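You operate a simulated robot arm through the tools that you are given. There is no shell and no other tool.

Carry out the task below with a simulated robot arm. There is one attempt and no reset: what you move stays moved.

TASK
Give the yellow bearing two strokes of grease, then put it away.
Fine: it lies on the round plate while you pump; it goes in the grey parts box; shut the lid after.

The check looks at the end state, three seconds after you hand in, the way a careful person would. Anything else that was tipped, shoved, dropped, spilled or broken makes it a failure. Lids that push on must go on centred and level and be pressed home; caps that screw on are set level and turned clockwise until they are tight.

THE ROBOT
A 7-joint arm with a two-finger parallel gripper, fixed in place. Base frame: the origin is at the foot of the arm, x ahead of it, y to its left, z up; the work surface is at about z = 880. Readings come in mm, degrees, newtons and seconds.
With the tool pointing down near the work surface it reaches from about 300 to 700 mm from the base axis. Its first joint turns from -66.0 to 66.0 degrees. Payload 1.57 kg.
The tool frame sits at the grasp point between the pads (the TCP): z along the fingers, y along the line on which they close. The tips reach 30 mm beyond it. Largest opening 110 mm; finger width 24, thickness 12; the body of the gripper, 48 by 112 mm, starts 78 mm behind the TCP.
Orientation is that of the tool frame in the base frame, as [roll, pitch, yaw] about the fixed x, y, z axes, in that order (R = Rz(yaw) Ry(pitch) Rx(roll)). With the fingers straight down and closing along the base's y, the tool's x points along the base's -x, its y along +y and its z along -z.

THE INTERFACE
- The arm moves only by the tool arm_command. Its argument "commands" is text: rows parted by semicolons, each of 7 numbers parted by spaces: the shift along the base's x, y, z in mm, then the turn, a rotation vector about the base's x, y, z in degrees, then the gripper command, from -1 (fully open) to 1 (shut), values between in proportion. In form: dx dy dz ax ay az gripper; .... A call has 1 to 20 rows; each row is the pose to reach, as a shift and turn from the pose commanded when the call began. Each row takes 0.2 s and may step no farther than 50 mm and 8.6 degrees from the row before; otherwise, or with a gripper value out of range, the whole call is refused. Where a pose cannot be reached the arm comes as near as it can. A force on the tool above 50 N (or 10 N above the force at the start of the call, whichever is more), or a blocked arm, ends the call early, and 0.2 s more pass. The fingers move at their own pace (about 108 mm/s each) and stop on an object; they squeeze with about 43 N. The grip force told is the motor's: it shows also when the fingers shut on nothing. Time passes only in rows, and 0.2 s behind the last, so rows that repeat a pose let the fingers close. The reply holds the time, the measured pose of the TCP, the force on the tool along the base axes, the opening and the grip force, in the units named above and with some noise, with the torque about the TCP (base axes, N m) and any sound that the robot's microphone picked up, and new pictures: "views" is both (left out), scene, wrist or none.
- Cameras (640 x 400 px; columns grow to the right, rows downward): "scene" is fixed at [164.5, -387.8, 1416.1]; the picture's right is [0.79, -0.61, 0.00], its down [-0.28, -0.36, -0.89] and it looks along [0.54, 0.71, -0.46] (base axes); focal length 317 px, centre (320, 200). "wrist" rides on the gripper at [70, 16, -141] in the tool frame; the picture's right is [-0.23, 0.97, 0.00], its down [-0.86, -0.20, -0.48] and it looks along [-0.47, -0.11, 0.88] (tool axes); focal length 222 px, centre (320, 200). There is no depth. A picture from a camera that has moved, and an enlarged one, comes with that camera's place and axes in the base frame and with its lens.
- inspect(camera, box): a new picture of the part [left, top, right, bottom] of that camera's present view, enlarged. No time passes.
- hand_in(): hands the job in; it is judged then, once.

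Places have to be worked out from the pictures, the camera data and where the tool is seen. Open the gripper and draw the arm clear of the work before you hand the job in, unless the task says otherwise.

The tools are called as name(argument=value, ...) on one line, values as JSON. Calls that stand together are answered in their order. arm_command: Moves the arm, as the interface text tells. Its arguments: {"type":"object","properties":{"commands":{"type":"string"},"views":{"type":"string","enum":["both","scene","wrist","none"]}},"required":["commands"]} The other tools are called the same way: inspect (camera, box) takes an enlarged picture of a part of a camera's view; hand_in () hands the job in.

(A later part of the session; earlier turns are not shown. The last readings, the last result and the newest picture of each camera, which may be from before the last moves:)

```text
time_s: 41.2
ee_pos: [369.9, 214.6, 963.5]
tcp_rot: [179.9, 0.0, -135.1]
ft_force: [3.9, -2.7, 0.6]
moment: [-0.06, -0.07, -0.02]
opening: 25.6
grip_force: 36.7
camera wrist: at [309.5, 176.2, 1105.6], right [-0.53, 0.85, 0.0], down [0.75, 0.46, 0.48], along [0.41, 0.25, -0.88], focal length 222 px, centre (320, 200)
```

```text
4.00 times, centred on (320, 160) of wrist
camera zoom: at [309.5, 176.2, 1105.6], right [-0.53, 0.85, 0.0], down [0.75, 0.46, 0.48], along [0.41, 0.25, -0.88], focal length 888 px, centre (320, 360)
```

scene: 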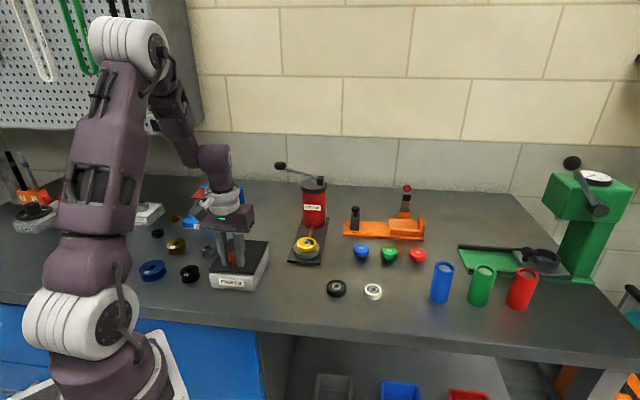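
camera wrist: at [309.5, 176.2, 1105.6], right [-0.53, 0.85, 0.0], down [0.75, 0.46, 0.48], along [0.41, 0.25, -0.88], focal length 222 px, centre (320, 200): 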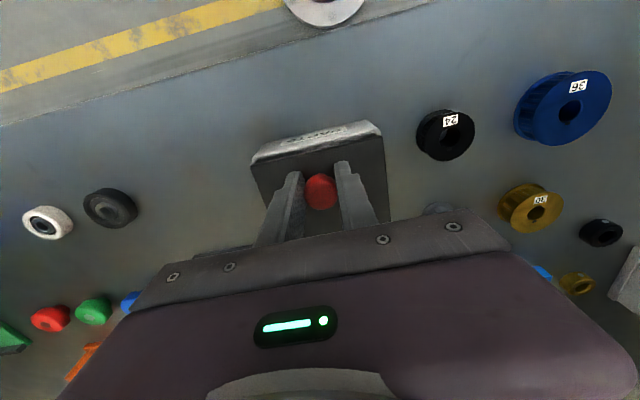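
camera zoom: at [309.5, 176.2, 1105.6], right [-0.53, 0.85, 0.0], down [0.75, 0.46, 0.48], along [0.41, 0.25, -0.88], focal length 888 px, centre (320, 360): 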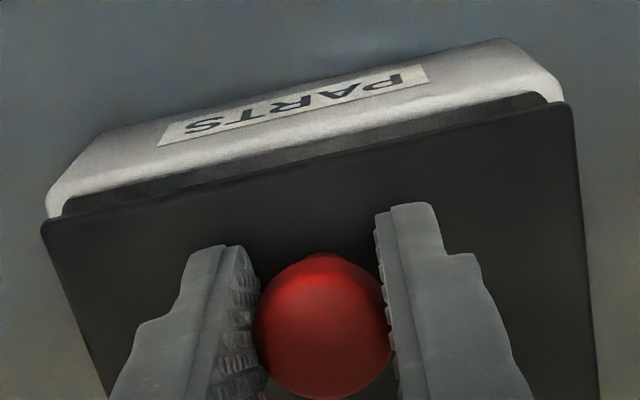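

The grip is now centred, with 25.6 mm opening and under 5 N side load. I lift about 8° along the arc around the rear hinge, turning the tool with the lid.

arm_command(commands="1 1 3.6 -1.41 1.41 0 0.9; 2.1 2.1 7.2 -2.83 2.83 0 0.9; 3.4 3.4 10.7 -4.24 4.24 0 0.9; 4.7 4.7 14.1 -5.66 5.66 0 0.9; 4.7 4.7 14.1 -5.66 5.66 0 0.9")

inspect(camera="scene", box=[215, 235, 275, 290])

inspect(camera="wrist", box=[250, 110, 390, 210])

```text
time_s: 42.4
ee_pos: [374.6, 219.0, 977.2]
tcp_rot: [179.9, -8.2, -134.9]
ft_force: [8.3, -7.2, -33.8]
moment: [-0.09, -0.21, 0.01]
opening: 25.4
grip_force: 37.2
camera wrist: at [328.9, 195.6, 1127.4], right [-0.53, 0.85, -0.03], down [0.79, 0.5, 0.35], along [0.32, 0.16, -0.93], focal length 222 px, centre (320, 200)
```

scene: 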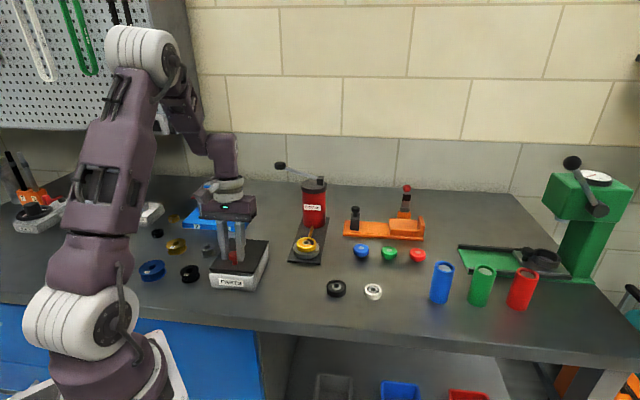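
wrist: 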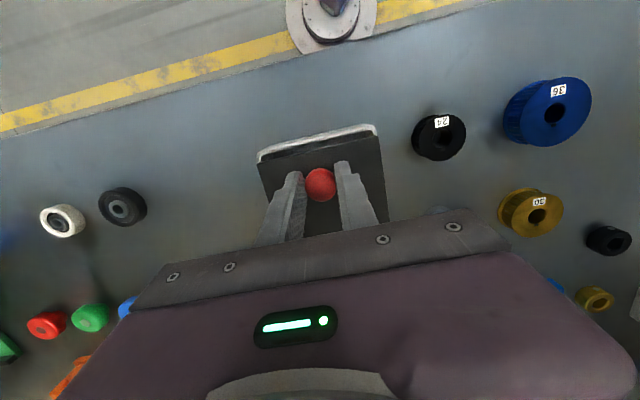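

```text
7.27 times, centred on (245, 262) of scene
camera zoom: at [165.1, -387.8, 1416.0], right [0.79, -0.61, 0.0], down [-0.28, -0.36, -0.89], along [0.54, 0.71, -0.46], focal length 2308 px, centre (866, -254)
```

zoom: 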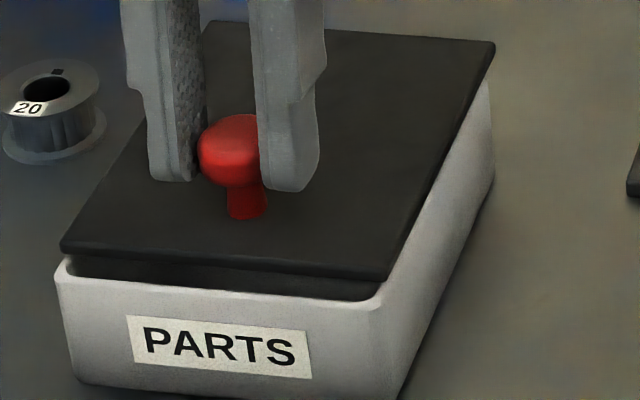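

```text
4.00 times, centred on (320, 160) of wrist
camera zoom: at [328.9, 195.6, 1127.4], right [-0.53, 0.85, -0.03], down [0.79, 0.5, 0.35], along [0.32, 0.16, -0.93], focal length 888 px, centre (320, 360)
```

zoom: 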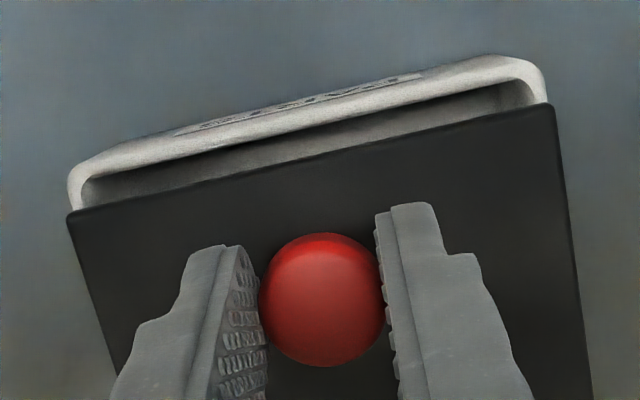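

The pull is now 34 N, and in the scene the rear corners of the lid appear to have risen too. That suggests a push-fit lid rather than a hinge, so I look closely at the lid's rear and side edges before pulling further.

inspect(camera="scene", box=[240, 232, 276, 260])

inspect(camera="scene", box=[205, 255, 275, 295])

inspect(camera="scene", box=[205, 230, 255, 265])

```text
14.29 times, centred on (258, 246) of scene
camera zoom: at [165.1, -387.8, 1416.0], right [0.79, -0.61, 0.0], down [-0.28, -0.36, -0.89], along [0.54, 0.71, -0.46], focal length 4535 px, centre (1206, -457)
```

zoom: 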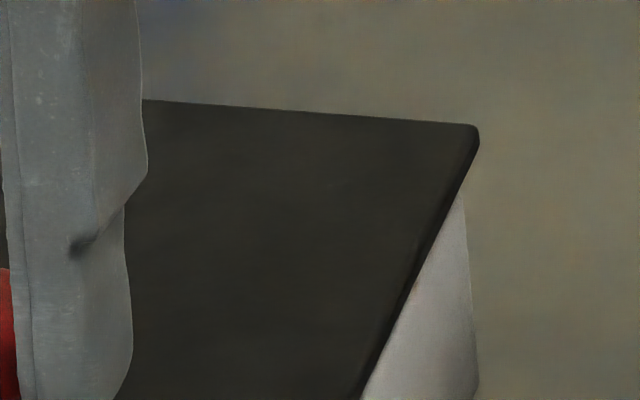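

```text
9.14 times, centred on (240, 275) of scene
camera zoom: at [165.1, -387.8, 1416.0], right [0.79, -0.61, 0.0], down [-0.28, -0.36, -0.89], along [0.54, 0.71, -0.46], focal length 2902 px, centre (1051, -486)
```

zoom: 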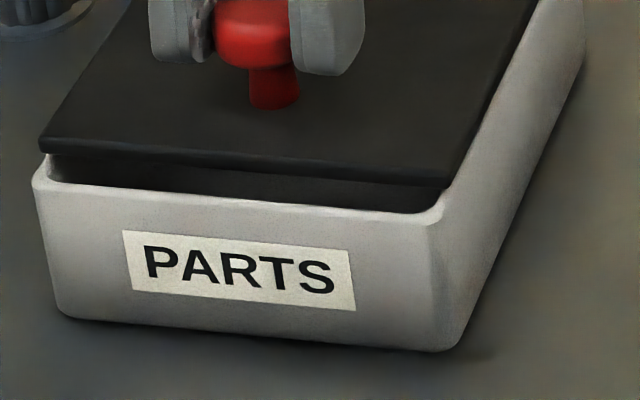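

```text
11.43 times, centred on (230, 248) of scene
camera zoom: at [165.1, -387.8, 1416.0], right [0.79, -0.61, 0.0], down [-0.28, -0.36, -0.89], along [0.54, 0.71, -0.46], focal length 3628 px, centre (1349, -343)
```

zoom: 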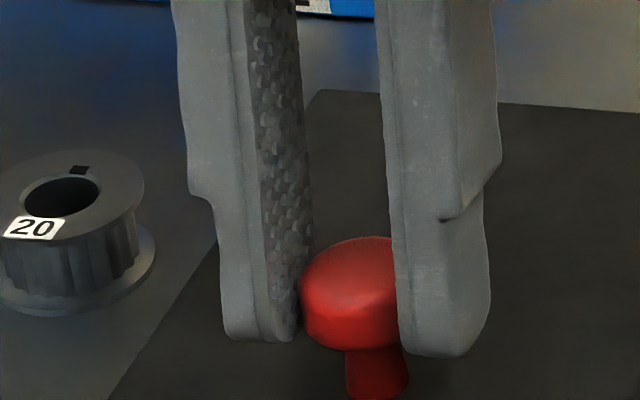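

Comparing corner shifts, the lid has moved about 8 mm rearward and hardly up, so it is a sliding lid that runs back along the direction (0.707, 0.707). I release the upward pull, straighten the tool and return to the earlier grip height around the knob.

arm_command(commands="0 0 -3 1 -1 0 0.6; 0 0 -4 1.5 -1.5 0 0.2; 0 0 -4 1.5 -1.5 0 0.2; -1.3 -1.3 -7 3.5 -3.5 0 0.2; -2.6 -2.6 -12 5.66 -5.66 0 0.2; -2.6 -2.6 -12 5.66 -5.66 0 0.2")

inspect(camera="scene", box=[215, 235, 275, 290])

inspect(camera="wrist", box=[250, 110, 390, 210])

```text
time_s: 43.8
ee_pos: [371.2, 217.0, 966.5]
tcp_rot: [180.0, 0.0, -135.0]
ft_force: [-0.1, 0.0, -0.5]
moment: [-0.02, 0.02, 0.01]
opening: 44.2
grip_force: 0.1
camera wrist: at [311.1, 178.4, 1107.6], right [-0.53, 0.85, 0.0], down [0.75, 0.46, 0.48], along [0.41, 0.25, -0.88], focal length 222 px, centre (320, 200)
```

scene: 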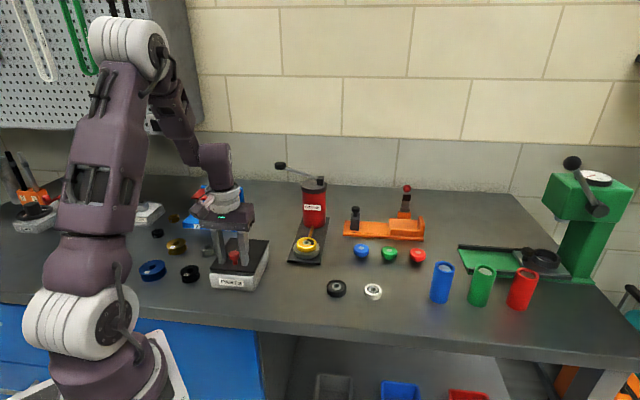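
wrist: 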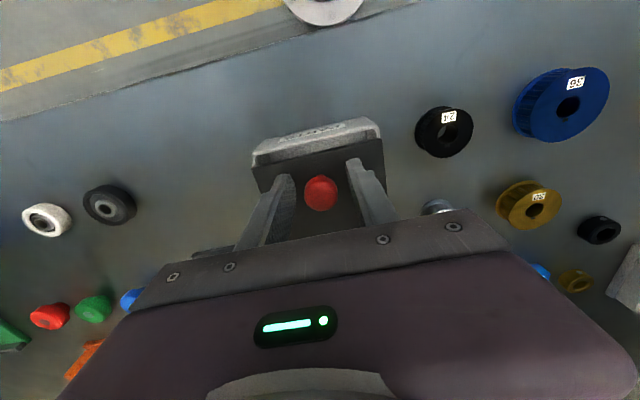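

```text
7.27 times, centred on (245, 262) of scene
camera zoom: at [164.5, -387.8, 1416.1], right [0.79, -0.61, 0.0], down [-0.28, -0.36, -0.89], along [0.54, 0.71, -0.46], focal length 2308 px, centre (866, -254)
```

zoom: 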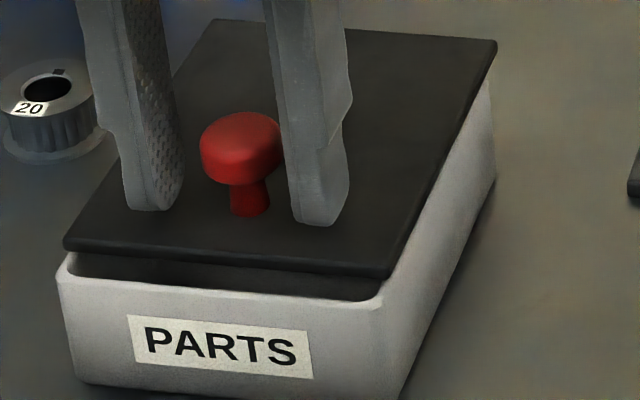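

```text
4.00 times, centred on (320, 160) of wrist
camera zoom: at [311.1, 178.4, 1107.6], right [-0.53, 0.85, 0.0], down [0.75, 0.46, 0.48], along [0.41, 0.25, -0.88], focal length 888 px, centre (320, 360)
```

zoom: 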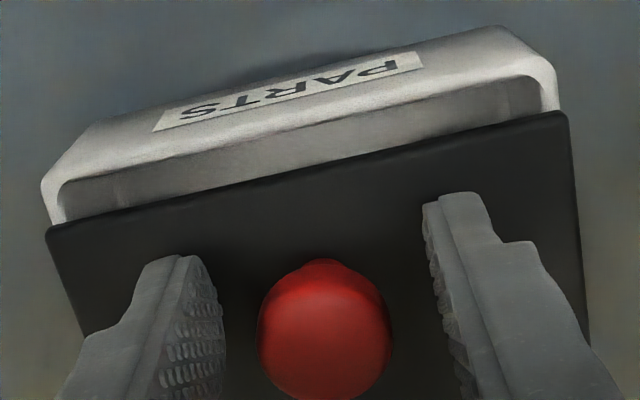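

The slid-back gap is clear along the front. I re-grip the knob and slide the lid 20 mm rearward along (0.707, 0.707), watching the force.

arm_command(commands="2 2 0 0 0 0 0.5; 2 2 0 0 0 0 0.9; 2 2 0 0 0 0 0.9; 5.5 5.5 0 0 0 0 0.9; 9 9 0 0 0 0 0.9; 12.5 12.5 0 0 0 0 0.9; 16 16 0 0 0 0 0.9; 16 16 0 0 0 0 0.9")

inspect(camera="scene", box=[215, 235, 275, 290])

```text
time_s: 45.6
ee_pos: [385.8, 232.0, 966.9]
tcp_rot: [-179.9, 0.1, -134.9]
ft_force: [5.4, -6.0, 12.5]
moment: [-0.51, 0.35, -0.02]
opening: 25.4
grip_force: 36.6
camera wrist: at [327.2, 193.8, 1107.8], right [-0.53, 0.85, 0.0], down [0.75, 0.46, 0.48], along [0.41, 0.25, -0.88], focal length 222 px, centre (320, 200)
```

scene: 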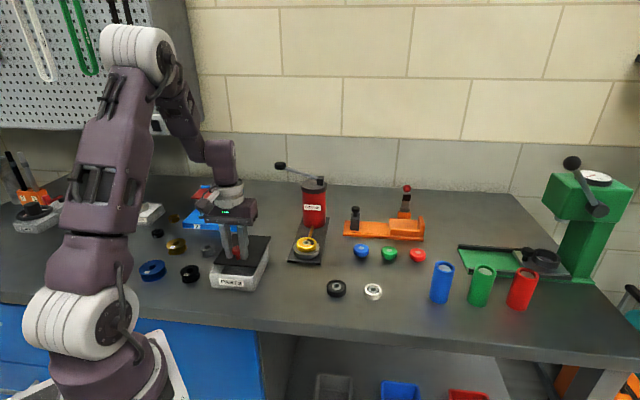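
wrist: 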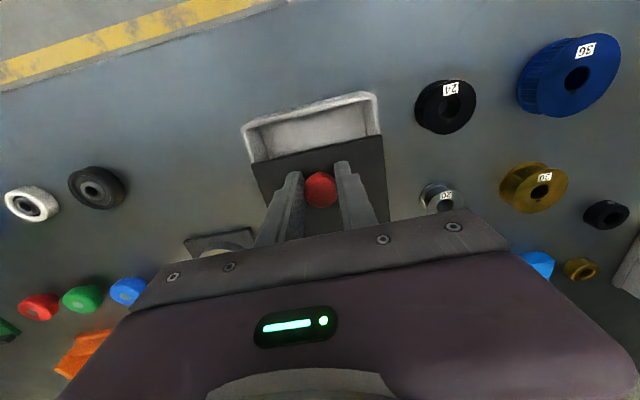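

```text
7.27 times, centred on (245, 262) of scene
camera zoom: at [164.5, -388.0, 1416.0], right [0.79, -0.61, 0.0], down [-0.28, -0.36, -0.89], along [0.54, 0.71, -0.46], focal length 2308 px, centre (866, -254)
```

zoom: 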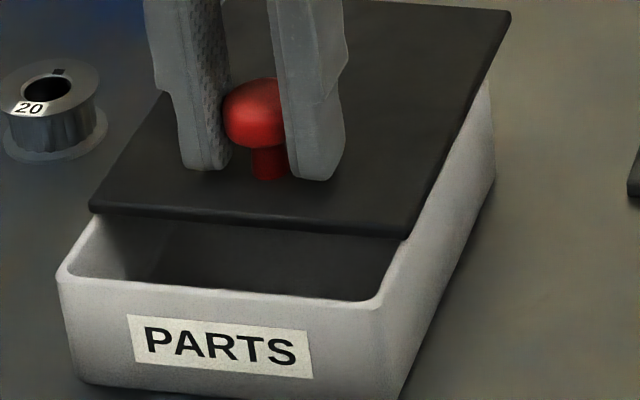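

The lid slides freely and the box is opening. I keep sliding it rearward another 60 mm, easing up 1 mm to relieve the slight vertical load.

arm_command(commands="5 4 1 0 0 0 0.9; 9.5 8.5 1 0 0 0 0.9; 14 13 1 0 0 0 0.9; 18.5 17.5 1 0 0 0 0.9; 23 22 1 0 0 0 0.9; 27.5 26.5 1 0 0 0 0.9; 32 31 1 0 0 0 0.9; 36.5 35.5 1 0 0 0 0.9; 41 40 1 0 0 0 0.9; 43 42 1 0 0 0 0.9; 43 42 1 0 0 0 0.9")

inspect(camera="scene", box=[205, 215, 285, 295])

```text
time_s: 48.0
ee_pos: [429.3, 273.6, 966.6]
tcp_rot: [180.0, 0.0, -135.1]
ft_force: [-7.1, 7.5, -11.1]
moment: [0.01, 0.27, 0.01]
opening: 25.1
grip_force: 36.7
camera wrist: at [370.5, 236.9, 1108.0], right [-0.53, 0.85, 0.0], down [0.75, 0.46, 0.48], along [0.41, 0.25, -0.88], focal length 222 px, centre (320, 200)
```

scene: 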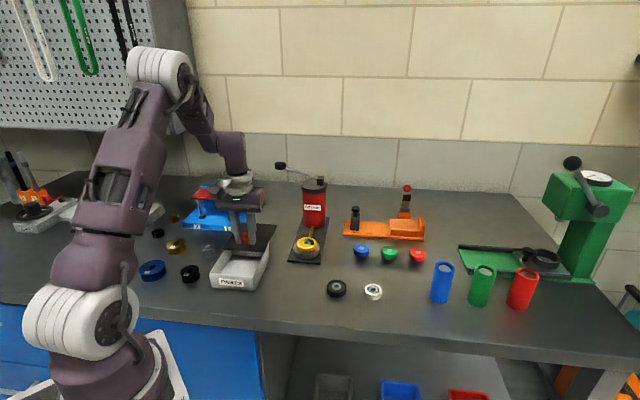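
wrist: 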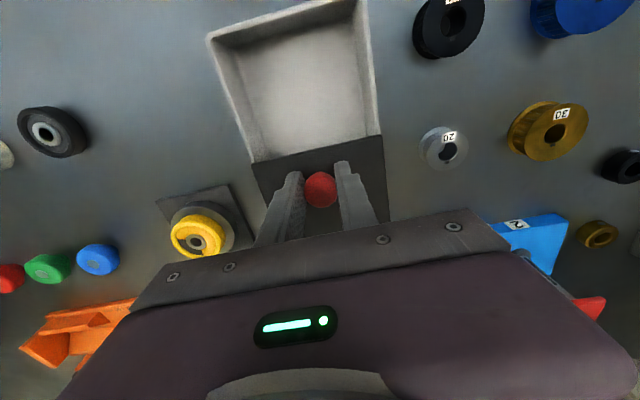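

```text
5.00 times, centred on (245, 255) of scene
camera zoom: at [164.4, -387.5, 1416.2], right [0.79, -0.61, 0.0], down [-0.28, -0.36, -0.89], along [0.54, 0.71, -0.46], focal length 1587 px, centre (695, -75)
```

zoom: 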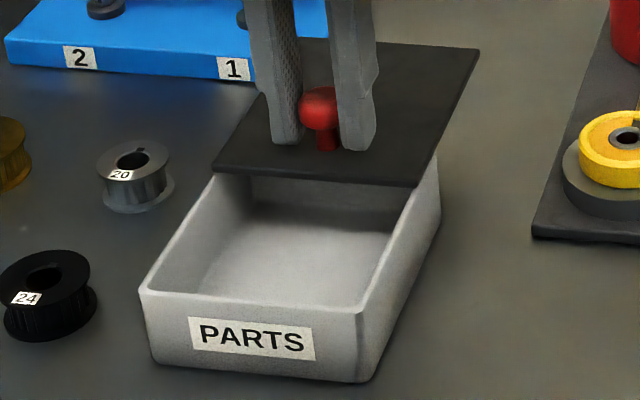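

The box is open by about 88 mm and the lid stays well supported, so that is enough. I release the knob, rise straight up, and move back over the bearing on the plate.

arm_command(commands="0 0 0 0 0 0 0.5; 0 0 0 0 0 0 0.1; 0 0 0 0 0 0 0.1; 0 0 20 0 0 0 0.1; 0 0 50 0 0 0 0; 0 0 75 0 0 0 -0.36; 36 -17 75 0 0 0 -0.36; 72 -34 75 0 0 0 -0.36; 108 -51 75 0 0 0 -0.36; 144 -69 75 0 0 0 -0.36; 144 -69 75 0 0 0 -0.36")

inspect(camera="scene", box=[205, 215, 285, 295])

inspect(camera="wrist", box=[240, 80, 400, 200])

```text
time_s: 50.4
ee_pos: [575.2, 206.9, 1038.8]
tcp_rot: [180.0, 0.0, -135.0]
ft_force: [0.3, 1.5, 0.2]
moment: [0.0, -0.01, 0.04]
opening: 74.8
grip_force: 0.1
camera wrist: at [514.6, 169.0, 1181.0], right [-0.53, 0.85, 0.0], down [0.75, 0.46, 0.48], along [0.41, 0.25, -0.88], focal length 222 px, centre (320, 200)
```

scene: 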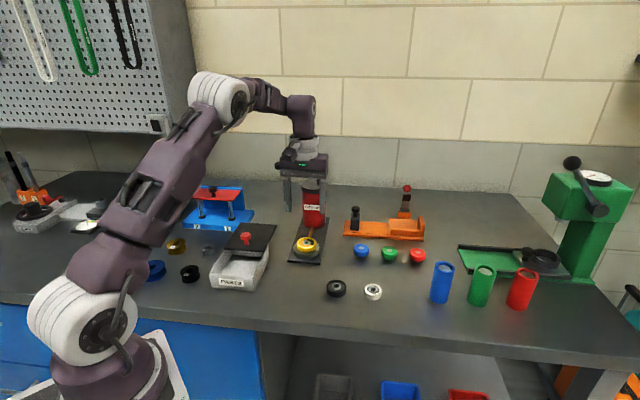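
wrist: 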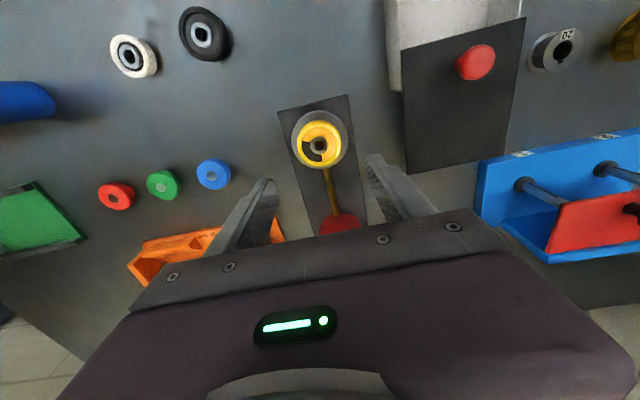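

```text
5.00 times, centred on (245, 255) of scene
camera zoom: at [164.5, -387.8, 1416.1], right [0.79, -0.61, 0.0], down [-0.28, -0.36, -0.89], along [0.54, 0.71, -0.46], focal length 1587 px, centre (695, -75)
```

zoom: 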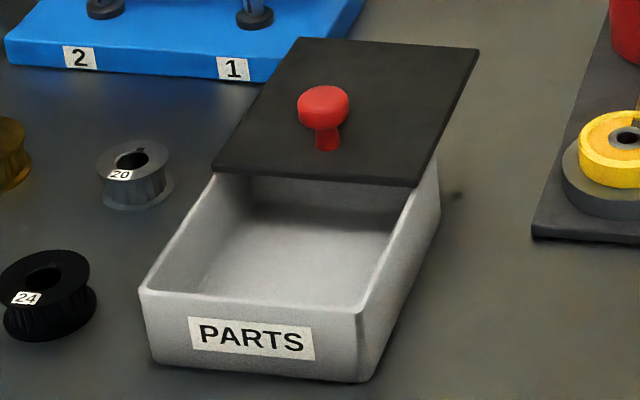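

```text
3.33 times, centred on (320, 140) of wrist
camera zoom: at [514.6, 169.0, 1181.0], right [-0.53, 0.85, 0.0], down [0.75, 0.46, 0.48], along [0.41, 0.25, -0.88], focal length 740 px, centre (320, 400)
```

zoom: 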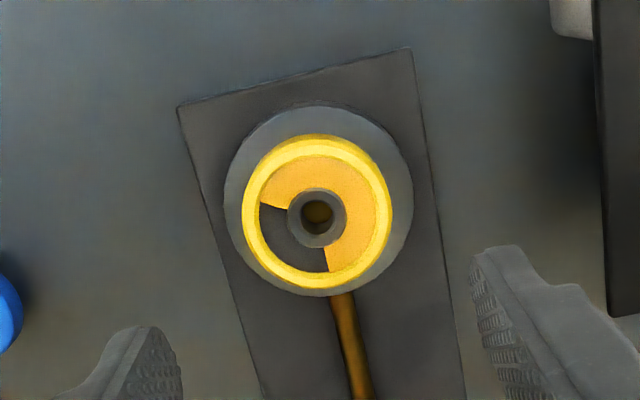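

The bearing is at (573.5, 204.3) with grease on two thirds of its face. I align over it with the fingers at 75 mm and descend to TCP z ≈ 936, the height at which I set it down.

arm_command(commands="-1.4 -2.2 -35 0 0 0 -0.36; -1.4 -2.2 -70 0 0 0 -0.36; -1.4 -2.2 -90 0 0 0 -0.36; -1.4 -2.2 -102.5 0 0 0 -0.36; -1.4 -2.2 -102.5 0 0 0 -0.36")

inspect(camera="scene", box=[275, 210, 345, 275])

```text
time_s: 51.6
ee_pos: [572.4, 203.1, 938.0]
tcp_rot: [-179.9, 0.0, -135.1]
ft_force: [-0.5, 0.6, 0.0]
moment: [0.0, 0.0, -0.03]
opening: 74.5
grip_force: 0.0
camera wrist: at [512.5, 165.8, 1079.4], right [-0.53, 0.85, 0.0], down [0.75, 0.46, 0.48], along [0.41, 0.25, -0.88], focal length 222 px, centre (320, 200)
```

scene: 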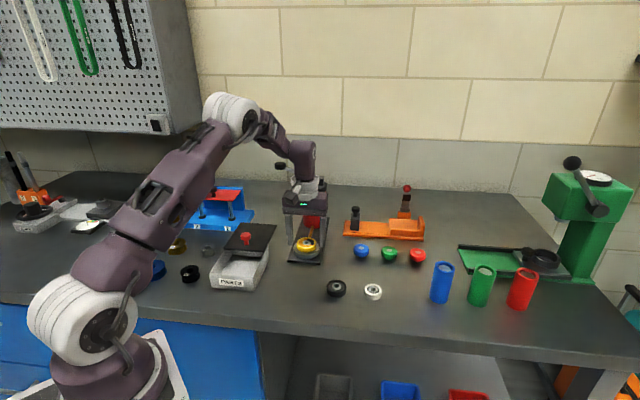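
wrist: 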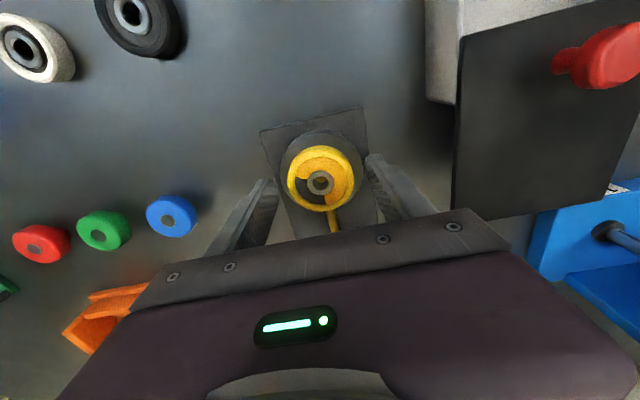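

```text
6.15 times, centred on (310, 242) of scene
camera zoom: at [164.5, -387.8, 1416.1], right [0.79, -0.61, 0.0], down [-0.28, -0.36, -0.89], along [0.54, 0.71, -0.46], focal length 1953 px, centre (382, -62)
```

zoom: 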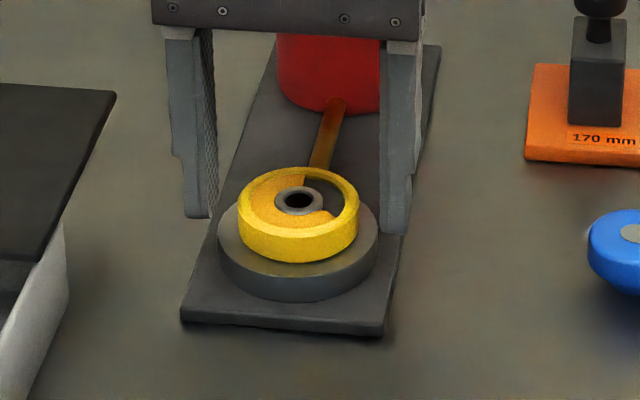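

The fingers straddle the bearing evenly. I lower 2 mm more and close on it.

arm_command(commands="0 0 -2 0 0 0 -0.36; 0 0 -2 0 0 0 0.1; 0 0 -2 0 0 0 0.4; 0 0 -2 0 0 0 0.4", views="wrist")

inspect(camera="scene", box=[275, 210, 345, 275])

```text
time_s: 52.6
ee_pos: [572.5, 204.0, 937.0]
tcp_rot: [-180.0, 0.0, -135.0]
ft_force: [0.0, 0.7, 0.4]
moment: [0.03, 0.0, -0.04]
opening: 52.4
grip_force: 42.8
camera wrist: at [512.6, 165.9, 1078.4], right [-0.53, 0.85, 0.0], down [0.75, 0.46, 0.48], along [0.41, 0.25, -0.88], focal length 222 px, centre (320, 200)
```

wrist: 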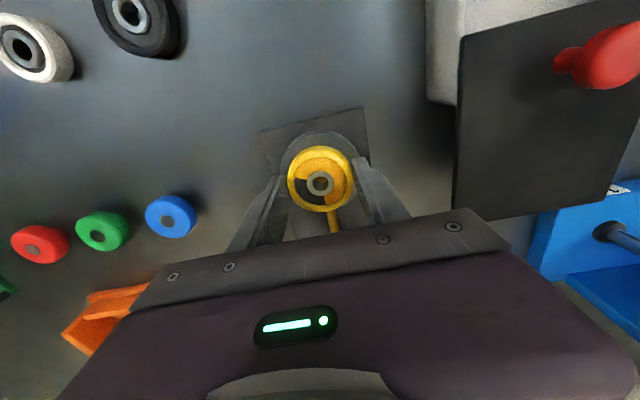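

```text
6.15 times, centred on (310, 242) of scene
camera zoom: at [164.5, -387.8, 1416.1], right [0.79, -0.61, 0.0], down [-0.28, -0.36, -0.89], along [0.54, 0.71, -0.46], focal length 1953 px, centre (382, -62)
```

zoom: 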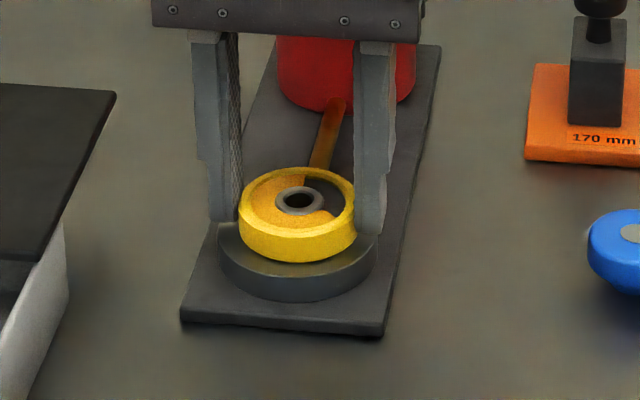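

The bearing is held at 52.4 mm. I lift it 85 mm and carry it to above the open front part of the box, aiming for about (383.6, 227.3).

arm_command(commands="0 0 25 0 0 0 0.4; 0 0 55 0 0 0 0.4; 0 0 85 0 0 0 0.4; -38 5 85 0 0 0 0.4; -76 10 85 0 0 0 0.4; -114 15 85 0 0 0 0.4; -152 20 85 0 0 0 0.4; -189 23.5 85 0 0 0 0.4; -189 23.5 85 0 0 0 0.4; -189 23.5 85 0 0 0 0.4")

inspect(camera="scene", box=[195, 205, 285, 295])

inspect(camera="wrist", box=[200, 60, 440, 220])

```text
time_s: 54.8
ee_pos: [384.7, 225.8, 1024.4]
tcp_rot: [180.0, 0.0, -135.0]
ft_force: [1.1, 1.0, -0.4]
moment: [0.04, 0.0, -0.02]
opening: 52.6
grip_force: 43.0
camera wrist: at [324.5, 187.4, 1164.9], right [-0.53, 0.85, 0.0], down [0.75, 0.46, 0.48], along [0.41, 0.25, -0.88], focal length 222 px, centre (320, 200)
```

scene: 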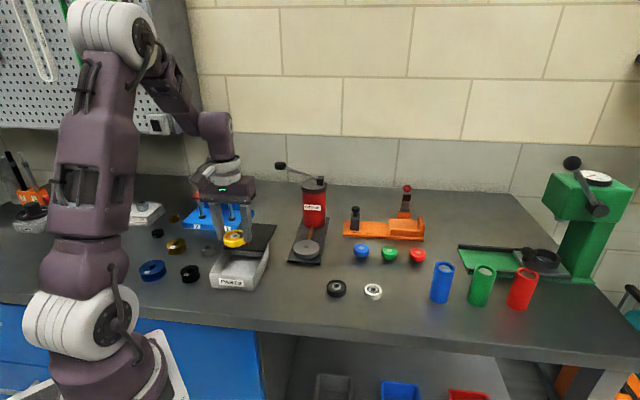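
wrist: 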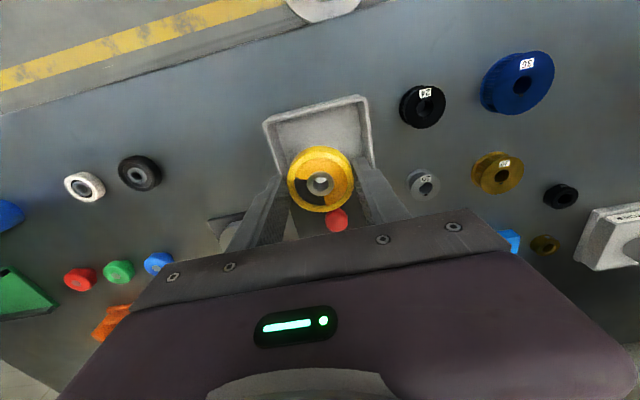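

```text
4.44 times, centred on (240, 250) of scene
camera zoom: at [164.5, -387.8, 1416.1], right [0.79, -0.61, 0.0], down [-0.28, -0.36, -0.89], along [0.54, 0.71, -0.46], focal length 1411 px, centre (676, -22)
```

zoom: 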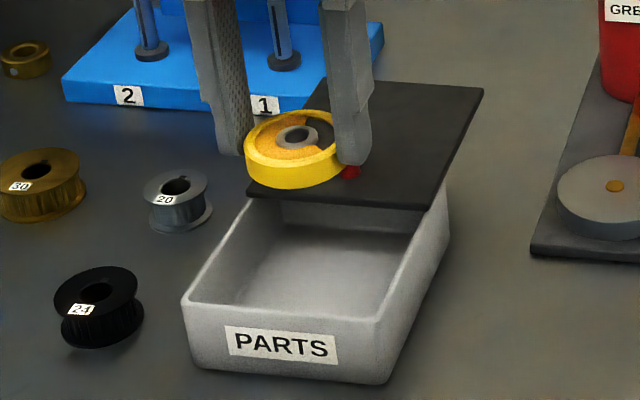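

```text
2.50 times, centred on (320, 140) of wrist
camera zoom: at [324.5, 187.4, 1164.9], right [-0.53, 0.85, 0.0], down [0.75, 0.46, 0.48], along [0.41, 0.25, -0.88], focal length 555 px, centre (320, 350)
```

zoom: 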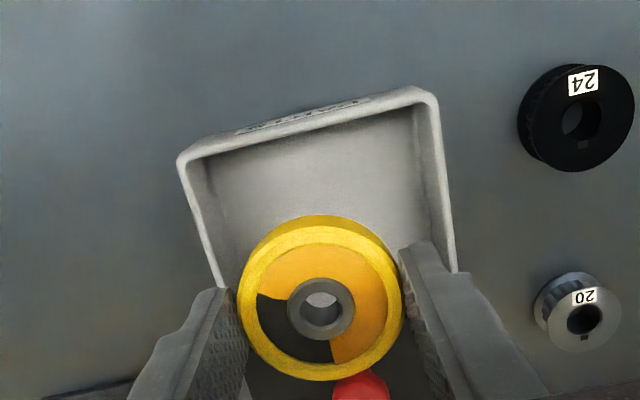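

The bearing is above the open front section; the box rim shows it needs only a ~2 mm sideways correction. I lower it into the box, stopping about 10 mm above the expected floor.

arm_command(commands="-1.4 1.4 0 0 0 0 0.4; -1.4 1.4 -30 0 0 0 0.4; -1.4 1.4 -60 0 0 0 0.4; -1.4 1.4 -80 0 0 0 0.4; -1.4 1.4 -92 0 0 0 0.4; -1.4 1.4 -92 0 0 0 0.4")

inspect(camera="scene", box=[195, 215, 285, 305])

inspect(camera="wrist", box=[200, 60, 440, 220])

```text
time_s: 56.2
ee_pos: [383.7, 227.6, 930.8]
tcp_rot: [-180.0, 0.0, -135.1]
ft_force: [-1.1, -0.3, -0.9]
moment: [0.0, 0.01, 0.0]
opening: 52.7
grip_force: 42.6
camera wrist: at [324.2, 190.1, 1072.6], right [-0.53, 0.85, 0.0], down [0.75, 0.46, 0.48], along [0.41, 0.25, -0.88], focal length 222 px, centre (320, 200)
```

scene: 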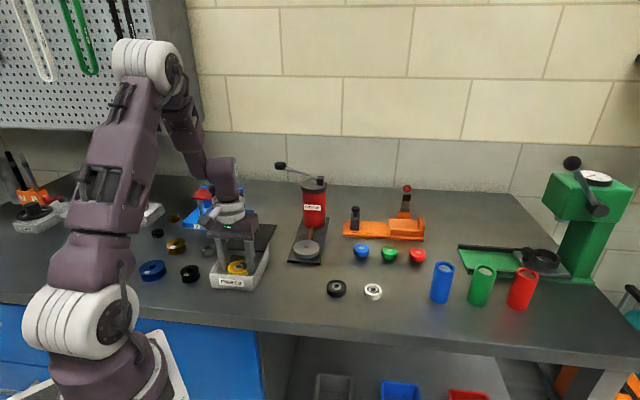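
wrist: 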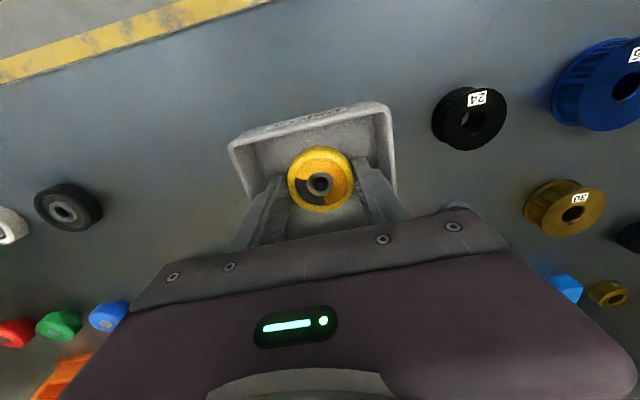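

```text
4.44 times, centred on (240, 260) of scene
camera zoom: at [164.5, -387.8, 1416.1], right [0.79, -0.61, 0.0], down [-0.28, -0.36, -0.89], along [0.54, 0.71, -0.46], focal length 1411 px, centre (676, -67)
```

zoom: 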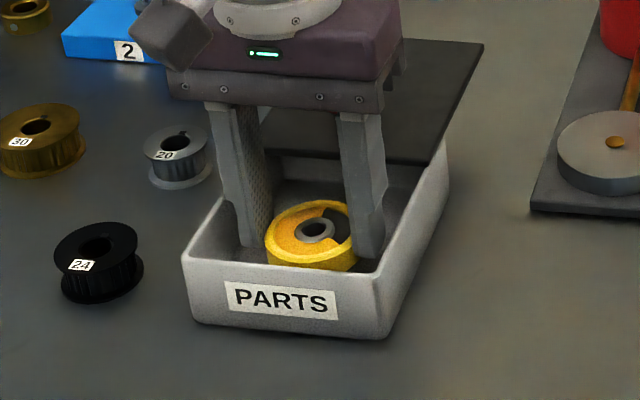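

```text
2.50 times, centred on (320, 140) of wrist
camera zoom: at [324.2, 190.1, 1072.6], right [-0.53, 0.85, 0.0], down [0.75, 0.46, 0.48], along [0.41, 0.25, -0.88], focal length 555 px, centre (320, 350)
```

zoom: 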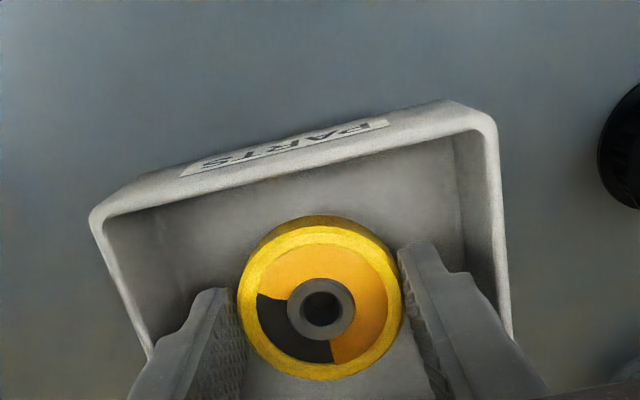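

The bearing is inside the box with clearance on all sides. I lower gently until I feel the floor.

arm_command(commands="0 0 -4 0 0 0 0.4; 0 0 -7 0 0 0 0.4; 0 0 -9 0 0 0 0.4; 0 0 -9 0 0 0 0.4", views="none")

```text
time_s: 57.2
ee_pos: [382.4, 227.0, 922.4]
tcp_rot: [179.9, 0.1, -135.0]
ft_force: [-0.1, 0.3, -1.5]
moment: [0.03, 0.0, 0.01]
opening: 52.6
grip_force: 43.3
```

No contact yet at TCP z ≈ 922. I go on in 1 mm steps.

arm_command(commands="0 0 -1 0 0 0 0.4; 0 0 -2 0 0 0 0.4; 0 0 -3 0 0 0 0.4; 0 0 -3 0 0 0 0.4", views="none")

```text
time_s: 58.2
ee_pos: [383.4, 228.7, 920.6]
tcp_rot: [180.0, 0.1, -135.1]
ft_force: [-1.2, -2.5, 28.6]
moment: [-0.09, 0.13, -0.02]
opening: 52.3
grip_force: 43.3
```

Contact with the floor at TCP z ≈ 920. I ease up 1.5 mm, open the fingers only to about 62 mm so they stay clear of the walls, and rise straight out.

arm_command(commands="0 0 1.5 0 0 0 0.4; 0 0 1.5 0 0 0 0; 0 0 1.5 0 0 0 -0.12; 0 0 2 0 0 0 -0.12; 0 0 20 0 0 0 -0.12; 0 0 50 0 0 0 -0.12; 0 0 90 0 0 0 -0.12; 0 0 120 0 0 0 -0.12; 0 0 120 0 0 0 -0.12")

inspect(camera="scene", box=[195, 215, 285, 305])

inspect(camera="wrist", box=[200, 60, 440, 220])

```text
time_s: 60.2
ee_pos: [382.9, 227.3, 1039.3]
tcp_rot: [180.0, 0.0, -135.0]
ft_force: [-0.6, -0.1, -0.6]
moment: [0.01, 0.0, 0.0]
opening: 61.8
grip_force: 0.1
camera wrist: at [323.5, 189.7, 1180.3], right [-0.53, 0.85, 0.0], down [0.75, 0.46, 0.48], along [0.41, 0.25, -0.88], focal length 222 px, centre (320, 200)
```

scene: 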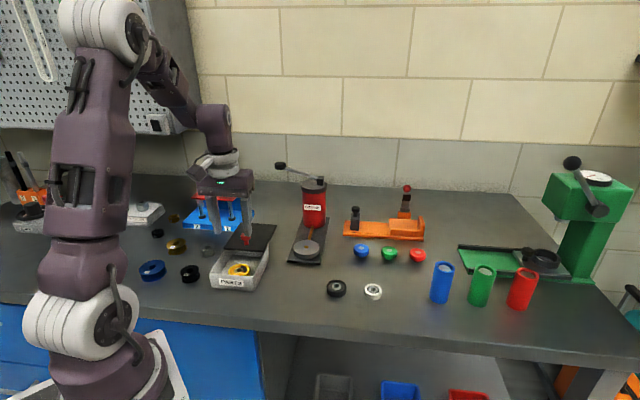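
wrist: 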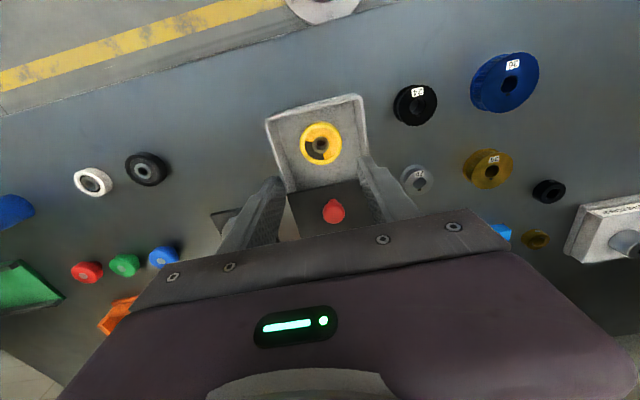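

```text
4.44 times, centred on (240, 260) of scene
camera zoom: at [164.5, -387.8, 1416.1], right [0.79, -0.61, 0.0], down [-0.28, -0.36, -0.89], along [0.54, 0.71, -0.46], focal length 1411 px, centre (676, -67)
```

zoom: 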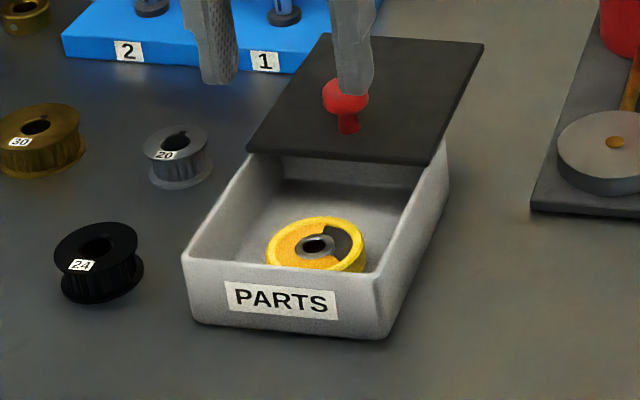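

```text
2.50 times, centred on (320, 140) of wrist
camera zoom: at [323.5, 189.7, 1180.3], right [-0.53, 0.85, 0.0], down [0.75, 0.46, 0.48], along [0.41, 0.25, -0.88], focal length 555 px, centre (320, 350)
```

zoom: 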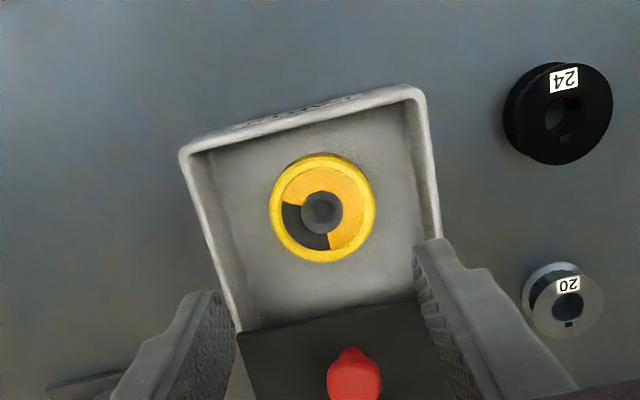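

The greased bearing lies flat in the box. Now I move back over the lid's knob at about (429, 273) and descend around it.

arm_command(commands="23 23 0 0 0 0 -0.12; 46.4 46.3 0 0 0 0 -0.12; 46.4 46.3 -30 0 0 0 -0.12; 46.4 46.3 -60 0 0 0 -0.12; 46.4 46.3 -72 0 0 0 -0.12; 46.4 46.3 -72 0 0 0 -0.12")

inspect(camera="scene", box=[195, 215, 285, 305])

inspect(camera="wrist", box=[250, 110, 390, 210])

```text
time_s: 61.6
ee_pos: [428.5, 274.8, 964.4]
tcp_rot: [-179.9, 0.0, -135.1]
ft_force: [-0.3, -0.2, 0.1]
moment: [-0.03, 0.01, 0.01]
opening: 61.8
grip_force: 0.0
camera wrist: at [369.5, 237.6, 1107.7], right [-0.53, 0.85, 0.0], down [0.75, 0.46, 0.48], along [0.41, 0.25, -0.88], focal length 222 px, centre (320, 200)
```

scene: 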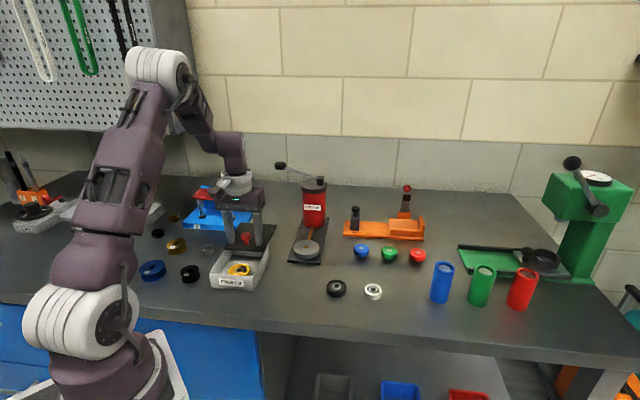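
wrist: 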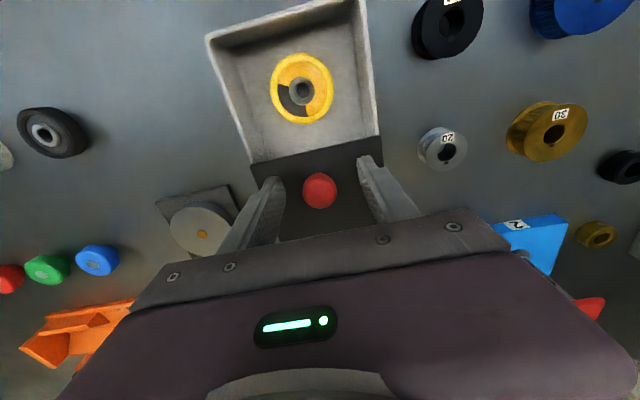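

```text
4.44 times, centred on (240, 260) of scene
camera zoom: at [164.5, -387.8, 1416.1], right [0.79, -0.61, 0.0], down [-0.28, -0.36, -0.89], along [0.54, 0.71, -0.46], focal length 1411 px, centre (676, -67)
```

zoom: 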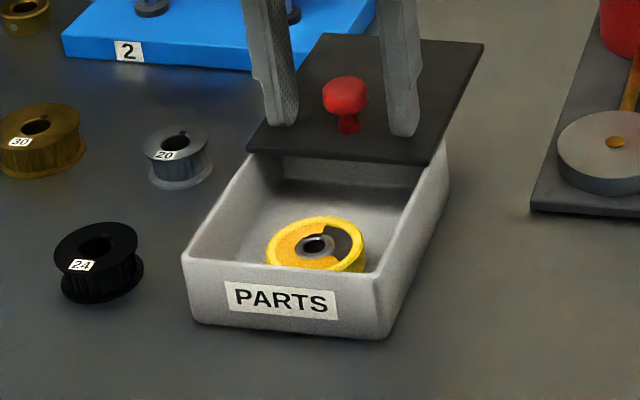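

```text
4.00 times, centred on (320, 160) of wrist
camera zoom: at [369.5, 237.6, 1107.7], right [-0.53, 0.85, 0.0], down [0.75, 0.46, 0.48], along [0.41, 0.25, -0.88], focal length 888 px, centre (320, 360)
```

zoom: 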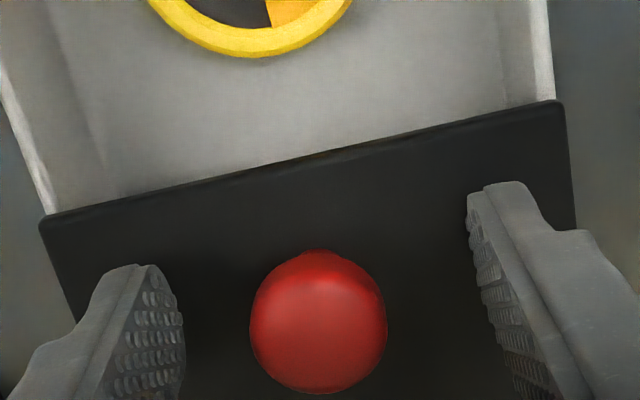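

The fingers straddle the knob. I grip it and slide the lid forward about 80 mm along (−0.707, −0.707), stopping just short of closed.

arm_command(commands="0.7 -0.7 1 0 0 0 0.4; 0.7 -0.7 1 0 0 0 0.9; 0.7 -0.7 1 0 0 0 0.9; -4 -5.4 1 0 0 0 0.9; -8.7 -10.1 1 0 0 0 0.9; -13.4 -14.8 1 0 0 0 0.9; -18.1 -19.5 1 0 0 0 0.9; -22.8 -24.2 1 0 0 0 0.9; -27.5 -28.9 1 0 0 0 0.9; -32.2 -33.6 1 0 0 0 0.9; -36.9 -38.3 1 0 0 0 0.9; -41.6 -43 1 0 0 0 0.9; -46.3 -47.7 1 0 0 0 0.9; -51 -52.4 1 0 0 0 0.9; -55 -56.4 1 0 0 0 0.9; -55 -56.4 1 0 0 0 0.9")

inspect(camera="scene", box=[215, 235, 275, 290])

inspect(camera="wrist", box=[250, 110, 390, 210])

```text
time_s: 65.0
ee_pos: [373.0, 218.0, 968.7]
tcp_rot: [-179.9, -0.1, -135.0]
ft_force: [-6.6, 5.5, -33.2]
moment: [-0.08, 0.18, 0.04]
opening: 25.5
grip_force: 36.7
camera wrist: at [313.7, 180.2, 1109.3], right [-0.53, 0.85, 0.0], down [0.75, 0.46, 0.48], along [0.4, 0.25, -0.88], focal length 222 px, centre (320, 200)
```

scene: 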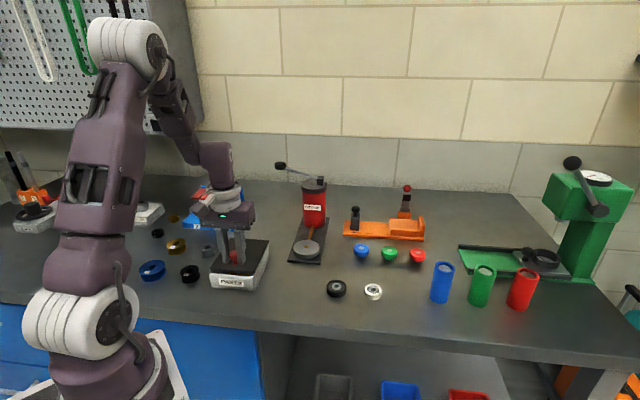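
wrist: 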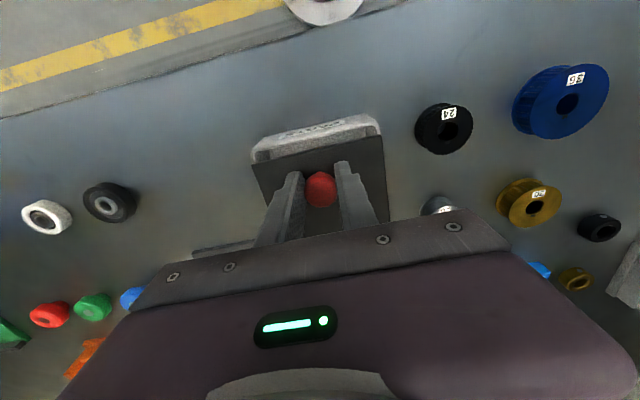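

```text
7.27 times, centred on (245, 262) of scene
camera zoom: at [164.7, -387.4, 1416.1], right [0.79, -0.61, 0.0], down [-0.28, -0.36, -0.89], along [0.54, 0.71, -0.46], focal length 2308 px, centre (866, -254)
```

zoom: 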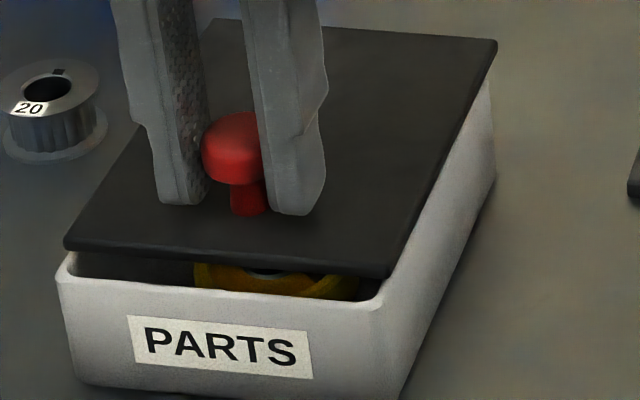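

```text
4.00 times, centred on (320, 160) of wrist
camera zoom: at [313.7, 180.2, 1109.3], right [-0.53, 0.85, 0.0], down [0.75, 0.46, 0.48], along [0.4, 0.25, -0.88], focal length 888 px, centre (320, 360)
```

zoom: 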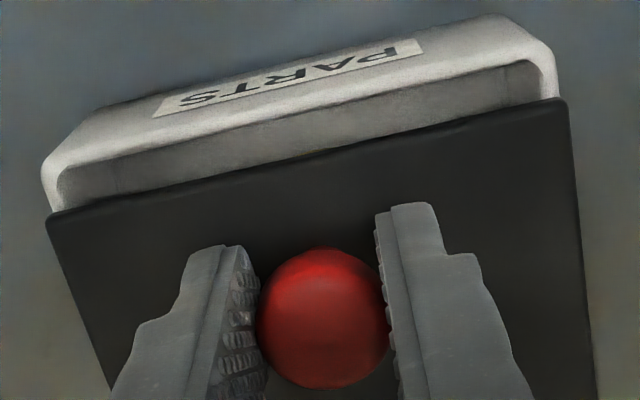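

The lid is about 9 mm from closed, with an upward pull of 33 N on the grip. I lower 3 mm to relieve that, then slide the rest of the way to the stop.

arm_command(commands="0 0 -1.5 0 0 0 0.9; 0 0 -3 0 0 0 0.9; -1.5 -1.5 -3 0 0 0 0.9; -3 -3 -3 0 0 0 0.9; -4.5 -4.5 -3 0 0 0 0.9; -6 -6 -3 0 0 0 0.9; -7 -7 -3 0 0 0 0.9; -7 -7 -3 0 0 0 0.9")

inspect(camera="scene", box=[215, 235, 275, 290])

inspect(camera="wrist", box=[250, 110, 390, 210])

```text
time_s: 66.8
ee_pos: [366.0, 210.0, 966.3]
tcp_rot: [180.0, 0.0, -135.0]
ft_force: [-9.6, 10.4, 24.0]
moment: [0.59, -0.32, 0.07]
opening: 25.5
grip_force: 37.0
camera wrist: at [306.6, 173.1, 1106.2], right [-0.53, 0.85, 0.0], down [0.75, 0.46, 0.48], along [0.41, 0.25, -0.88], focal length 222 px, centre (320, 200)
```

scene: 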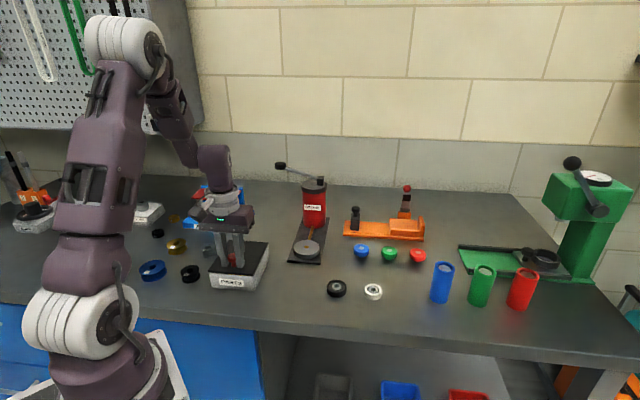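
wrist: 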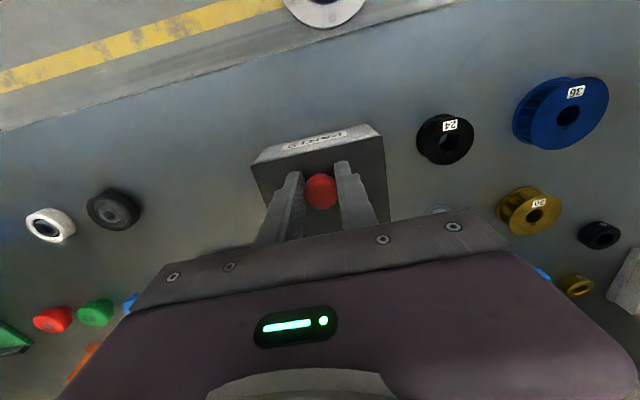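

```text
7.27 times, centred on (245, 262) of scene
camera zoom: at [163.9, -387.7, 1416.1], right [0.79, -0.61, 0.0], down [-0.28, -0.36, -0.89], along [0.54, 0.71, -0.46], focal length 2308 px, centre (866, -254)
```

zoom: 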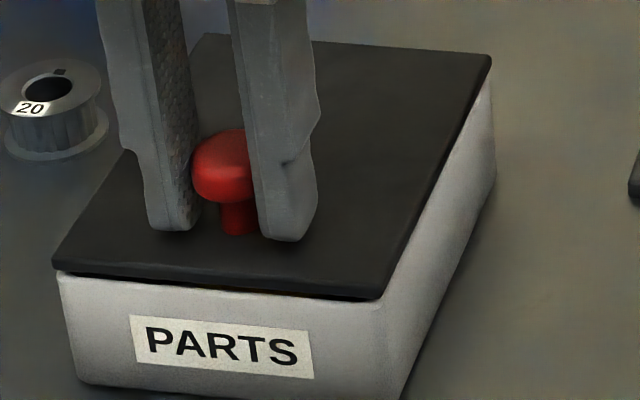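

```text
4.00 times, centred on (320, 160) of wrist
camera zoom: at [306.6, 173.1, 1106.2], right [-0.53, 0.85, 0.0], down [0.75, 0.46, 0.48], along [0.41, 0.25, -0.88], focal length 888 px, centre (320, 360)
```

zoom: 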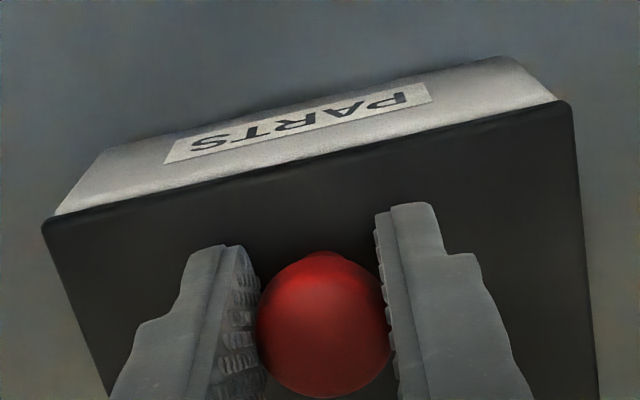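

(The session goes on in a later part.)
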